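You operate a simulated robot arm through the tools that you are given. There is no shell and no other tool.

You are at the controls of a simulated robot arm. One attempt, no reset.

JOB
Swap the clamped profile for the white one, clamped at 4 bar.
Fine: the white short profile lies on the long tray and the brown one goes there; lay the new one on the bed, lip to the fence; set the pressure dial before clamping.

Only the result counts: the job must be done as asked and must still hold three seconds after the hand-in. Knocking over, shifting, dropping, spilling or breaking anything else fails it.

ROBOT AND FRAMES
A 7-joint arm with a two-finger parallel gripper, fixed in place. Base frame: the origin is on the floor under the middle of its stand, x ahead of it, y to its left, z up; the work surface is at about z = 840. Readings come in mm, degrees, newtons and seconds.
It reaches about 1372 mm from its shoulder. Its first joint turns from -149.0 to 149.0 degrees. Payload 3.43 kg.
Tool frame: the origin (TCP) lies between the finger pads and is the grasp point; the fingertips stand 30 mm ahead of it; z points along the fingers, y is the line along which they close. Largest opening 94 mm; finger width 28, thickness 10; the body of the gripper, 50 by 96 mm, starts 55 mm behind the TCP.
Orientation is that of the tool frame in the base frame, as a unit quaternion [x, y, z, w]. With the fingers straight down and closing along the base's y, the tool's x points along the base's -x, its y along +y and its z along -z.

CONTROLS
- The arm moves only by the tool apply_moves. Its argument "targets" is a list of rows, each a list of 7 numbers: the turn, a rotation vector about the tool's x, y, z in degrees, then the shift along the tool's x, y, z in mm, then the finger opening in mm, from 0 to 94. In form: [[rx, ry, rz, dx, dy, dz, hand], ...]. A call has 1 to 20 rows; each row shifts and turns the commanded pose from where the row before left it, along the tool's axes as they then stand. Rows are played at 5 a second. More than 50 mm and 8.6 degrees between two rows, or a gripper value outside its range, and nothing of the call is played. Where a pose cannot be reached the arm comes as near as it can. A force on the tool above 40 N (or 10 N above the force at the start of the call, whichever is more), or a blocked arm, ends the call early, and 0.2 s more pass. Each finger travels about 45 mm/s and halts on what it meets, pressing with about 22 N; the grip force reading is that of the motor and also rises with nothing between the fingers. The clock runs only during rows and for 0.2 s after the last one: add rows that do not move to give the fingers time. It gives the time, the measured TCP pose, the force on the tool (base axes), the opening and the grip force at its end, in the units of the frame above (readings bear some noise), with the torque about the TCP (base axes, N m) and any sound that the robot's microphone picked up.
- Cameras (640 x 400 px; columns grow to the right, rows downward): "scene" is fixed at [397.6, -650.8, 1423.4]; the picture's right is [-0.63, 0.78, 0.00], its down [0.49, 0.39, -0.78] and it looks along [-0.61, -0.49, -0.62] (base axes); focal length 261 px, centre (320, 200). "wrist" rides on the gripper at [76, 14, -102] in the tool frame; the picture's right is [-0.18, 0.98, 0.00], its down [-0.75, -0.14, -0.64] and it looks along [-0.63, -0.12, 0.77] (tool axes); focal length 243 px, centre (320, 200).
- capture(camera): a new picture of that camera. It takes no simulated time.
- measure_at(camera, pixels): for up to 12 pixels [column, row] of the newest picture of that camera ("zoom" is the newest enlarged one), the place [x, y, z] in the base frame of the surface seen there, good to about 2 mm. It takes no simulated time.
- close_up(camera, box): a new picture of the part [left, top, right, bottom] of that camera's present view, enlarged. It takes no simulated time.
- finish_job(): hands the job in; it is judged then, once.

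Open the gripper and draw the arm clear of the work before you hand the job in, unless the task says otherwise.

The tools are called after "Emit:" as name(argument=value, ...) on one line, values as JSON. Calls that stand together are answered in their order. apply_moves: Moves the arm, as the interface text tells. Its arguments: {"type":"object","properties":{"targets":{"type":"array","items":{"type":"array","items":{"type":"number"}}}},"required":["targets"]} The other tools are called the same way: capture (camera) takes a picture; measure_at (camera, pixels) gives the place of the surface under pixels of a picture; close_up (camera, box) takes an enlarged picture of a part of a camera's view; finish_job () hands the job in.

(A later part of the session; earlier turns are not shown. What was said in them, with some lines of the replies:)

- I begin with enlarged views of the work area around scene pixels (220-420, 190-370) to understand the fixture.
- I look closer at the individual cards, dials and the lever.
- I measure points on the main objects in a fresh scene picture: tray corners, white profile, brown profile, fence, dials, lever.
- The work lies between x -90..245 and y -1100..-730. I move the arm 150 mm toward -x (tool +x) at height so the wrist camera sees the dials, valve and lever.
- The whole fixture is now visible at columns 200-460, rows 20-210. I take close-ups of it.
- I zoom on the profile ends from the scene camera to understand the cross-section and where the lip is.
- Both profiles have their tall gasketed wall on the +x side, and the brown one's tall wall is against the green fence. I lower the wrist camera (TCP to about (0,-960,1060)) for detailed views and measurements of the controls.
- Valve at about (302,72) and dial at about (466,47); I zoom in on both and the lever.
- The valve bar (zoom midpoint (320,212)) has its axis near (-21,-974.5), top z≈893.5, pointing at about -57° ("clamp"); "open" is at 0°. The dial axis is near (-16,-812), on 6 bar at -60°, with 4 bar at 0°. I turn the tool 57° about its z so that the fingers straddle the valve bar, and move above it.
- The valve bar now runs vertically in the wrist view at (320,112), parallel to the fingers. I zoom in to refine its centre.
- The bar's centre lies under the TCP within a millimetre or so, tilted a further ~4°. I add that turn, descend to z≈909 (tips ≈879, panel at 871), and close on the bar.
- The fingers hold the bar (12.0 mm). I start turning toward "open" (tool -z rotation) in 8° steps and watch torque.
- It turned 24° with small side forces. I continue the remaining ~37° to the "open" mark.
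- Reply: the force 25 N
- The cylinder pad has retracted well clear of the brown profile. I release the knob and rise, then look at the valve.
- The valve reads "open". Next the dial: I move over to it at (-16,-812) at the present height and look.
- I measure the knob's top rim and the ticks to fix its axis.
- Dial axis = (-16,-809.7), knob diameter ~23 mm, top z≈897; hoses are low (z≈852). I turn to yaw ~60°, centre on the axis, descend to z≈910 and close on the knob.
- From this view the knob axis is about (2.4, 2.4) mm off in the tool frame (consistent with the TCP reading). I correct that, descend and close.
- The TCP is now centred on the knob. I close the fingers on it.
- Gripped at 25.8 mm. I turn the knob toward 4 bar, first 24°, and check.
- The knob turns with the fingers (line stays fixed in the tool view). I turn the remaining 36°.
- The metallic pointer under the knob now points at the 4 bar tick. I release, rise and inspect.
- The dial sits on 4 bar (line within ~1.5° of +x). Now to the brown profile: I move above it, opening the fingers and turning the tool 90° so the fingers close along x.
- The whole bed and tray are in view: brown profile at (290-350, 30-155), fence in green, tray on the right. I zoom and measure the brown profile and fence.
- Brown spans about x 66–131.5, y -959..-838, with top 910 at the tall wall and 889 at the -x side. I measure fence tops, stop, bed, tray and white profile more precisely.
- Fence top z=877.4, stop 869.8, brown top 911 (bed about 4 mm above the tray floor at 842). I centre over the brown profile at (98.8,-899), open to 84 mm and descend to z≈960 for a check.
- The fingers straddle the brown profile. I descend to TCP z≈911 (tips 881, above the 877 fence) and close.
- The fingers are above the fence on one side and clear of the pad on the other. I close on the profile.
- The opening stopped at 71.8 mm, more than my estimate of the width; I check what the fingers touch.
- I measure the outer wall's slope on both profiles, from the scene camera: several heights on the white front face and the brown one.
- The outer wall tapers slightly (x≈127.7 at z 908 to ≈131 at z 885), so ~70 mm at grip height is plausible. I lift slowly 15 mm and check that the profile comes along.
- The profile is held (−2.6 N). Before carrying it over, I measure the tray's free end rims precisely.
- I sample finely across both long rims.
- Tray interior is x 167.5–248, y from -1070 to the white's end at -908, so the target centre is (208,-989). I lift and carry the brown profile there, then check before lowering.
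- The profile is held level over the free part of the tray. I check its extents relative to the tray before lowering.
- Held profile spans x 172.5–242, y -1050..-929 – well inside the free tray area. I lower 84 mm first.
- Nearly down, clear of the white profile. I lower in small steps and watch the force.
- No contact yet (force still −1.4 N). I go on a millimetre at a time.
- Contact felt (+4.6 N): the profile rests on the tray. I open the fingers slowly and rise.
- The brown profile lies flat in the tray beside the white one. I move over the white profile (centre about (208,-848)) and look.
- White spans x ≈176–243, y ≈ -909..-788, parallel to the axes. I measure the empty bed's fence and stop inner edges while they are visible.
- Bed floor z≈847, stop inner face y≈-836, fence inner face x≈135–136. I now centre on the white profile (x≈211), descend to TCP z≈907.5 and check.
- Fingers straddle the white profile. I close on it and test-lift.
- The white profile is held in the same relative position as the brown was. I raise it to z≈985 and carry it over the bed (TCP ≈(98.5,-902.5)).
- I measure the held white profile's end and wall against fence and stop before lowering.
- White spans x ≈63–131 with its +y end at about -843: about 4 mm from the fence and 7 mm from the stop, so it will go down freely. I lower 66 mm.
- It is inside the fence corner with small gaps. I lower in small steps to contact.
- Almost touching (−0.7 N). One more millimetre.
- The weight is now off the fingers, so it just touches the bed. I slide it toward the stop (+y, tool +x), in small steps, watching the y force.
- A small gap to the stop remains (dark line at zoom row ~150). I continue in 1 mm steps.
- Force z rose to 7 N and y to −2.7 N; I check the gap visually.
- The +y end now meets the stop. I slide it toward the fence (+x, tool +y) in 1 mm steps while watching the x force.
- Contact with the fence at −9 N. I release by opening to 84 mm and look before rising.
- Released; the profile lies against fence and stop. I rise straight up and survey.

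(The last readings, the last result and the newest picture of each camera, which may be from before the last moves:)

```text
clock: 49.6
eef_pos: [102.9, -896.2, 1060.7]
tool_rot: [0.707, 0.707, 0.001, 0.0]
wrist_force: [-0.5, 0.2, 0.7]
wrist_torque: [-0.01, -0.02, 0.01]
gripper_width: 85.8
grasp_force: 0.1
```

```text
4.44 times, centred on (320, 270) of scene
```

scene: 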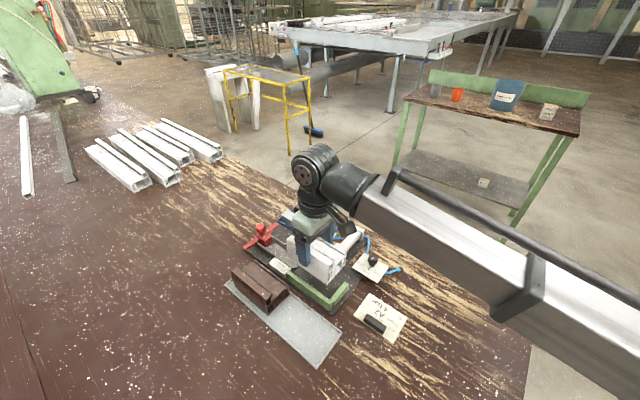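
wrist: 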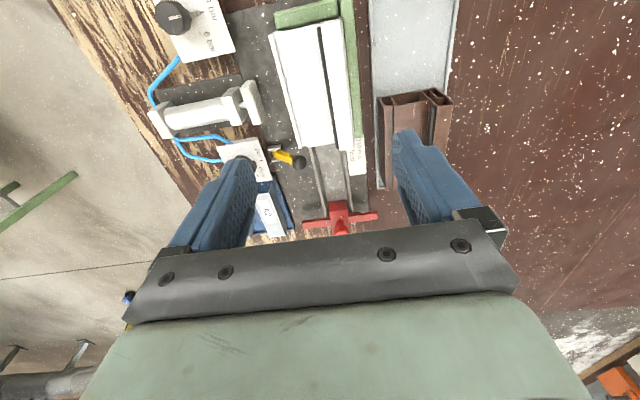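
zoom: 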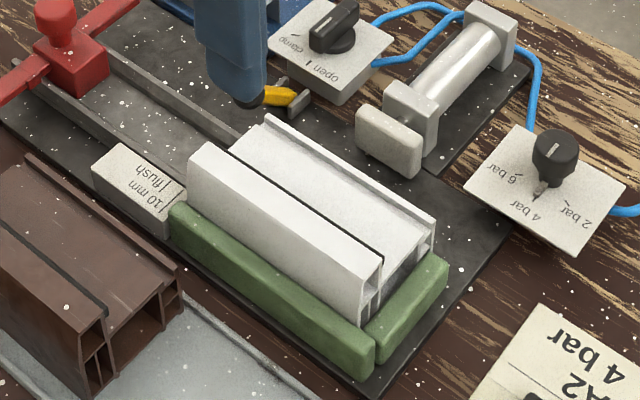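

White lies in the corner with its lip (tall wall) on the fence; dial on 4 bar. Now the valve: I turn the tool back 90° and move above the valve axis (-20.5,-975) with the opening at 44 mm.

Emit:
apply_moves(targets=[[0, 0, -7.5, 0, 0, 0, 70], [0, 0, -7.5, 0, 0, 0, 60], [0, 0, -7.5, 0, 0, 0, 50], [0, 0, -7.5, 0, 0, 0, 44], [0, 0, -7.5, 0, 0, 0, 44], [0, 0, -7.5, 0, 0, 0, 44], [0, 0, -7.5, 0, 0, 0, 44], [0, 0, -7.5, 0, 0, 0, 44], [0, 0, -7.5, 0, 0, 0, 44], [0, 0, -7.5, 0, 0, 0, 44], [0, 0, -7.5, 0, 0, 0, 44], [0, 0, -7.5, 0, 0, 0, 44], [0, 0, 0, 31, -20, 0, 44], [0, 0, 0, 31, -20, 0, 44], [0, 0, 0, 31, -20, 20, 44], [0, 0, 0, 30, -18.5, 20, 44], [0, 0, 0, 0, 0, 0, 44]])

Emit:
capture(camera="wrist")

Emit:
close_up(camera="wrist", box=[240, 30, 400, 150])

```text
clock: 53.2
eef_pos: [-21.4, -975.3, 1021.5]
tool_rot: [0.0, 1.0, 0.0, 0.0]
wrist_force: [-0.3, -0.5, -0.4]
wrist_torque: [0.02, -0.02, 0.01]
gripper_width: 43.8
grasp_force: 0.1
```

```text
taken
```

wrist: 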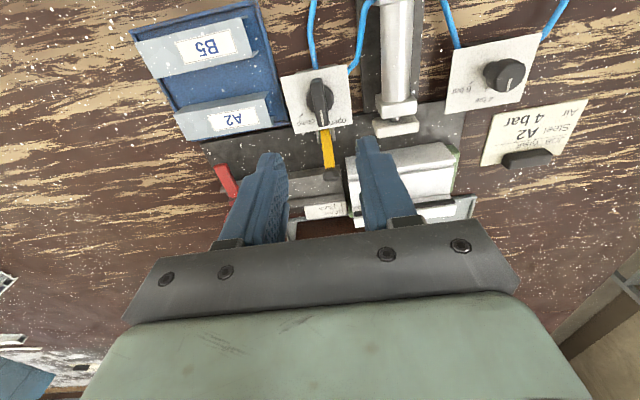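

```text
3.33 times, centred on (320, 90) of wrist
```

zoom: 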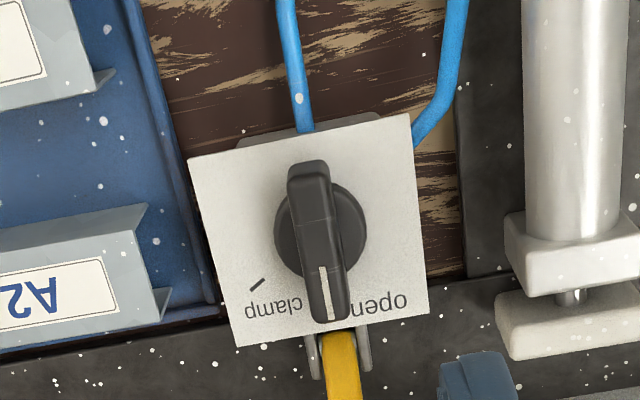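

The bar is aligned with the tool axis (slight +1–2°). I descend to z≈909.5 and close on it.

Emit:
apply_moves(targets=[[0, 0, 1.5, 0, 0, 30, 44], [0, 0, 0, 0, 0, 40, 44], [0, 0, 0, 0, 0, 30, 44], [0, 0, 0, 0, 0, 12, 44], [0, 0, 0, 0, 0, 0, 30], [0, 0, 0, 0, 0, 0, 10], [0, 0, 0, 0, 0, 0, 8], [0, 0, 0, 0, 0, 0, 8]])

Emit:
capture(camera="wrist")

```text
clock: 55.0
eef_pos: [-20.6, -974.8, 909.8]
tool_rot: [0.013, 1.0, 0.0, 0.0]
wrist_force: [-0.1, -2.2, -2.6]
wrist_torque: [-0.07, 0.04, 0.02]
gripper_width: 11.7
grasp_force: 44.9
```

```text
taken
```

wrist: 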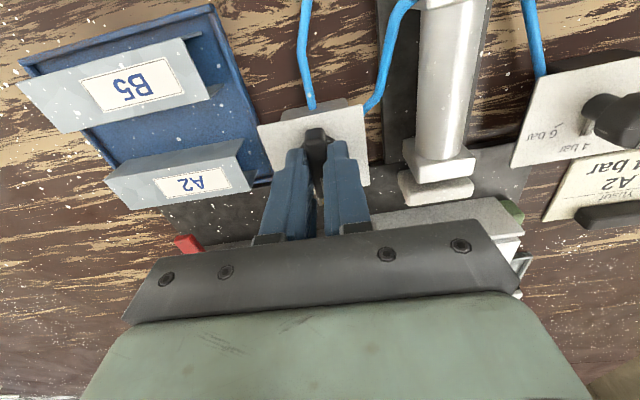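

Gripped at 11.7 mm with low forces. I turn it toward "clamp" (+z of tool), first 32°.

Emit:
apply_moves(targets=[[0, 0, 8, 0, 0, 0, 8], [0, 0, 8, 0, 0, 0, 8], [0, 0, 8, 0, 0, 0, 8], [0, 0, 8, 0, 0, 0, 8]])

Emit:
close_up(camera="scene", box=[270, 215, 400, 315])

```text
clock: 56.0
eef_pos: [-20.6, -974.3, 910.3]
tool_rot: [0.289, 0.957, 0.001, 0.0]
wrist_force: [-1.4, 5.8, -5.1]
wrist_torque: [-0.23, -0.46, 0.03]
gripper_width: 11.7
grasp_force: 45.2
```

```text
4.00 times, centred on (335, 265) of scene
```

zoom: 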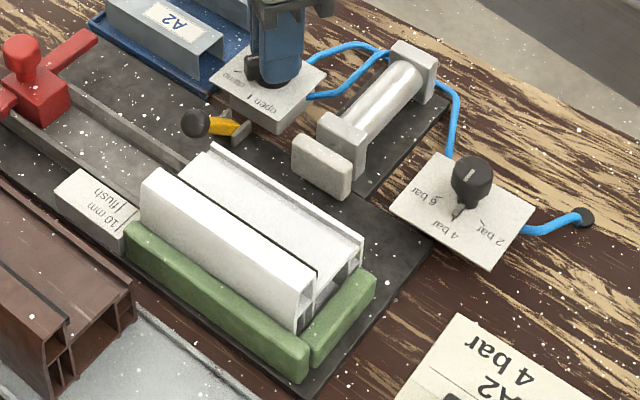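

Half way, cylinder not yet moved. I continue the remaining ~28°.

Emit:
apply_moves(targets=[[0, 0, 8, 0, 0, 0, 8], [0, 0, 8, 0, 0, 0, 8], [0, 0, 8, 0, 0, 0, 8], [0, 0, 4, 0, 0, 0, 8], [0, 0, 0, 0, 0, 0, 8], [0, 0, 0, 0, 0, 0, 8]])

Emit:
capture(camera="scene")

Emit:
close_up(camera="scene", box=[270, 215, 400, 315])

```text
clock: 57.4
eef_pos: [-20.4, -974.7, 909.6]
tool_rot: [0.511, 0.859, 0.0, 0.0]
wrist_force: [0.0, 17.3, -5.5]
wrist_torque: [0.03, -0.2, 1.27]
gripper_width: 12.1
grasp_force: 44.2
```

```text
taken
```

scene: 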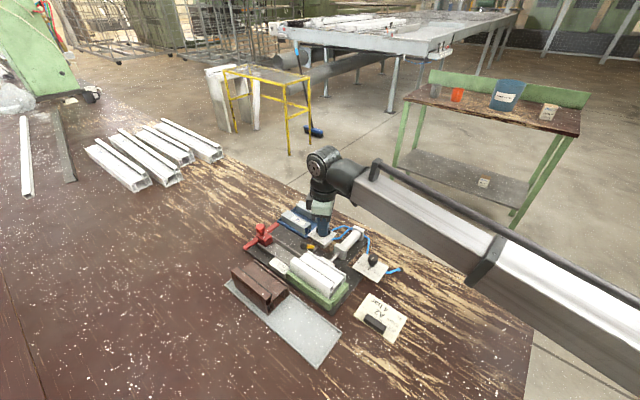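

```text
4.00 times, centred on (335, 265) of scene
```

zoom: 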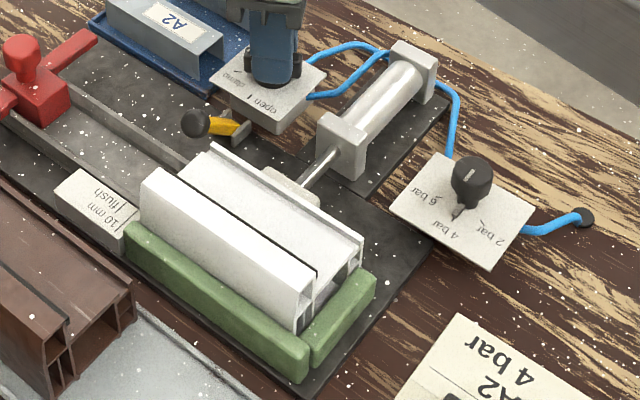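

The pad has extended and pressed the white profile against the fence; torque 1.27 N m shows the knob at its end stop. I release, rise and inspect.

Emit:
apply_moves(targets=[[0, 0, 0, 0, 0, 0, 25], [0, 0, 0, 0, 0, 0, 44], [0, 0, 0, 0, 0, 0, 44], [0, 0, 0, 0, 0, -20, 44], [0, 0, 0, 0, 0, -40, 44], [0, 0, 0, 0, 0, -45, 44], [0, 0, 0, 0, 0, -45, 44], [0, 0, 0, 0, 0, 0, 44]])

Emit:
capture(camera="wrist")

Emit:
close_up(camera="scene", box=[290, 215, 410, 310])

Emit:
close_up(camera="scene", box=[220, 240, 370, 370])

```text
clock: 59.2
eef_pos: [-20.8, -975.5, 1058.9]
tool_rot: [0.511, 0.86, 0.0, 0.0]
wrist_force: [0.1, -0.3, 0.2]
wrist_torque: [0.02, 0.0, -0.03]
gripper_width: 43.9
grasp_force: 0.0
```

```text
taken
```

wrist: 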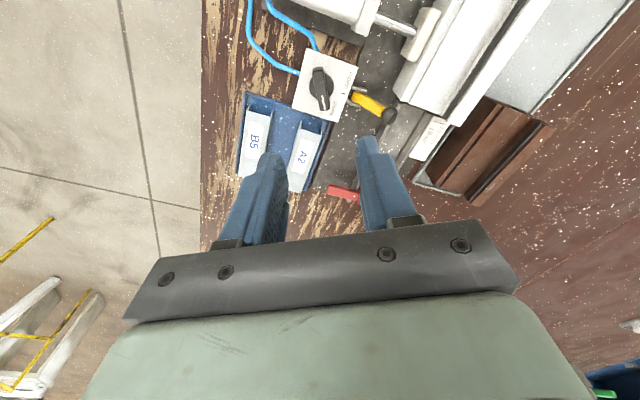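

```text
4.21 times, centred on (350, 262) of scene
```

zoom: 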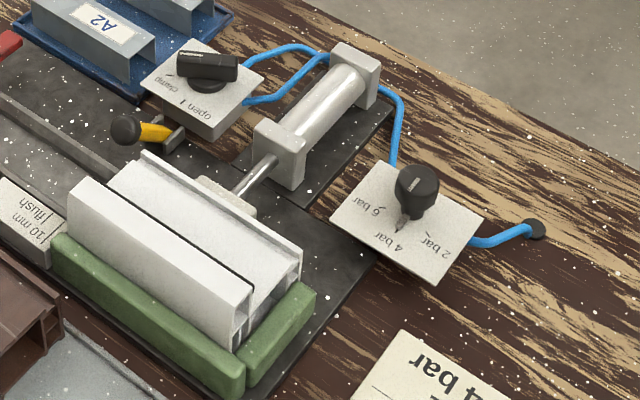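

```text
3.08 times, centred on (295, 305) of scene
```

zoom: 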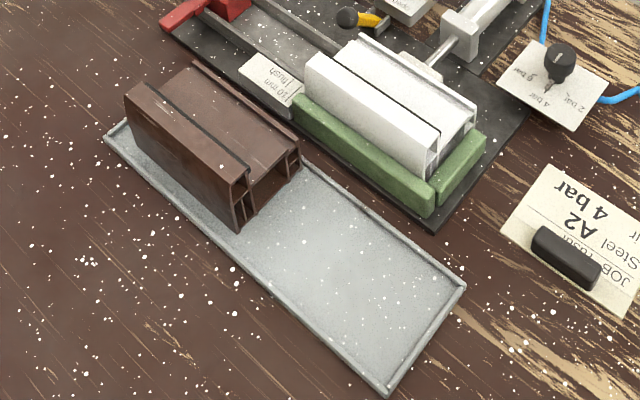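

Everything looks in place: pad on the white profile, valve at clamp, dial at 4 bar, brown on the tray. I verify the white profile's seating by measuring its top and faces.

Emit:
close_up(camera="scene", box=[285, 240, 355, 310])

Emit:
measure_at(camera="zoom", pixels=[[120, 100], [200, 150], [280, 200], [320, 225], [120, 160], [200, 215], [280, 270], [200, 70], [280, 110], [360, 165], [240, 310], [400, 250]])

Emit:
close_up(camera="scene", box=[345, 245, 405, 285])

```text
5.71 times, centred on (320, 275) of scene
```

zoom: 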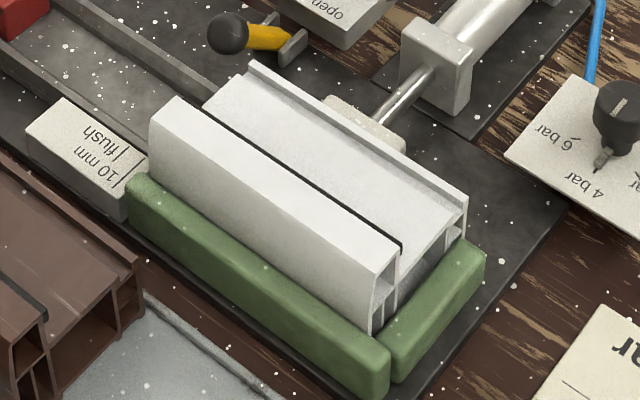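

```text
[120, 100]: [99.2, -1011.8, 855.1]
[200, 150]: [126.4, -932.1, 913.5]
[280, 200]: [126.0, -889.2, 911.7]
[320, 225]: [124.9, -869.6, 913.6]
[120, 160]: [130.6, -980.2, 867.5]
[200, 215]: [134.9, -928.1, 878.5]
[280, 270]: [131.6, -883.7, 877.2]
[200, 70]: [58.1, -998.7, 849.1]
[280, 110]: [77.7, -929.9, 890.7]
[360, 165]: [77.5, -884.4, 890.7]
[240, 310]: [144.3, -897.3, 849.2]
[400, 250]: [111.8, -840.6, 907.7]
```

```text
10.00 times, centred on (375, 265) of scene
```

zoom: 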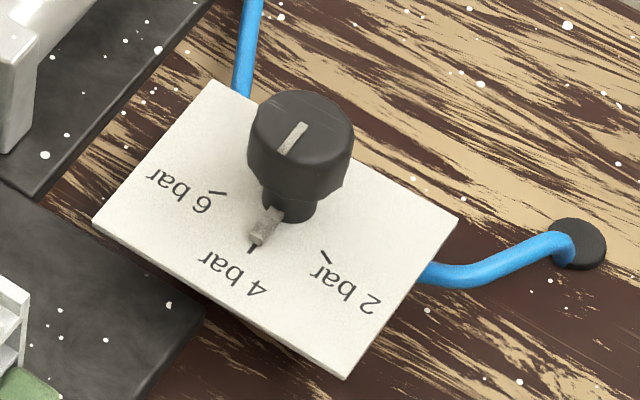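

The white is seated flat (top z≈912–913, lower face ≈890.7, same as the brown was) and the dial stands on 4 bar. I open the gripper and draw the arm up clear of the work.

Emit:
apply_moves(targets=[[0, 0, 0, 0, 0, -45, 70], [0, 0, 0, 0, 0, -45, 94], [0, 0, 0, 0, 0, -45, 94], [0, 0, 0, 0, 0, -45, 94], [0, 0, 0, 0, 0, 0, 94], [0, 0, 0, 0, 0, 0, 94]])

Emit:
capture(camera="scene")

Emit:
close_up(camera="scene", box=[220, 200, 420, 370])

```text
clock: 60.6
eef_pos: [-22.8, -977.4, 1236.4]
tool_rot: [0.511, 0.859, 0.001, 0.0]
wrist_force: [-1.4, 0.1, 0.3]
wrist_torque: [-0.01, 0.0, 0.01]
gripper_width: 93.9
grasp_force: 0.0
```

```text
taken
```

scene: 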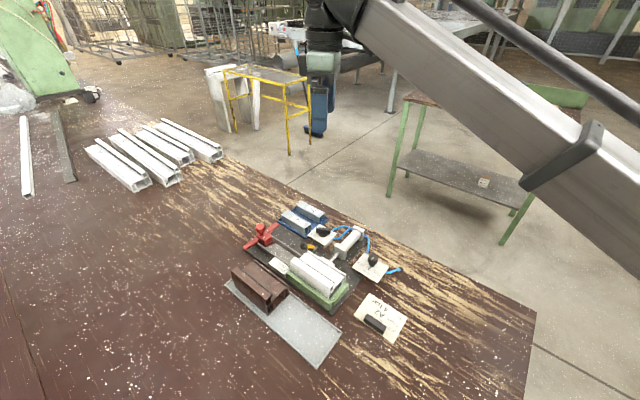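

```text
2.35 times, centred on (320, 285) of scene
```

zoom: 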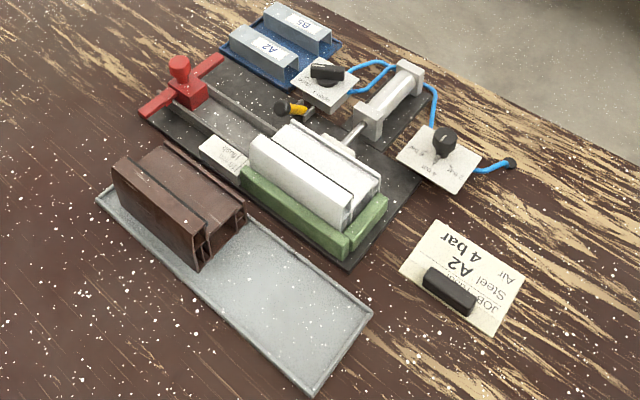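

The final picture shows the white profile clamped against the fence, the brown one in the tray, the dial on 4 bar, the valve on clamp and nothing else disturbed; the arm is clear with the gripper open. I hand the job in.

Emit:
finish_job()

```text
The job is handed in.
```

The swap is done and handed in: the white profile is clamped on the bed at 4 bar, and the brown one lies on the long tray.

- **White profile:** it sits flat on the bed with its tall gasketed wall, which I took to be the lip, against the green fence. Its end is against the stop, and the cylinder pad is pressing on it.
- **Pressure:** I set the dial from 6 to 4 bar before clamping, and its pointer is on the 4 bar mark.
- **Valve:** I opened it to free the brown profile, then turned it back to clamp until it reached its end stop.
- **Brown profile:** it rests flat in the free end of the tray, inside the rims.

The final picture shows nothing else moved. The gripper is open and the arm is raised clear of the work. The hand-in returned no verdict, so I don't know how it was judged.
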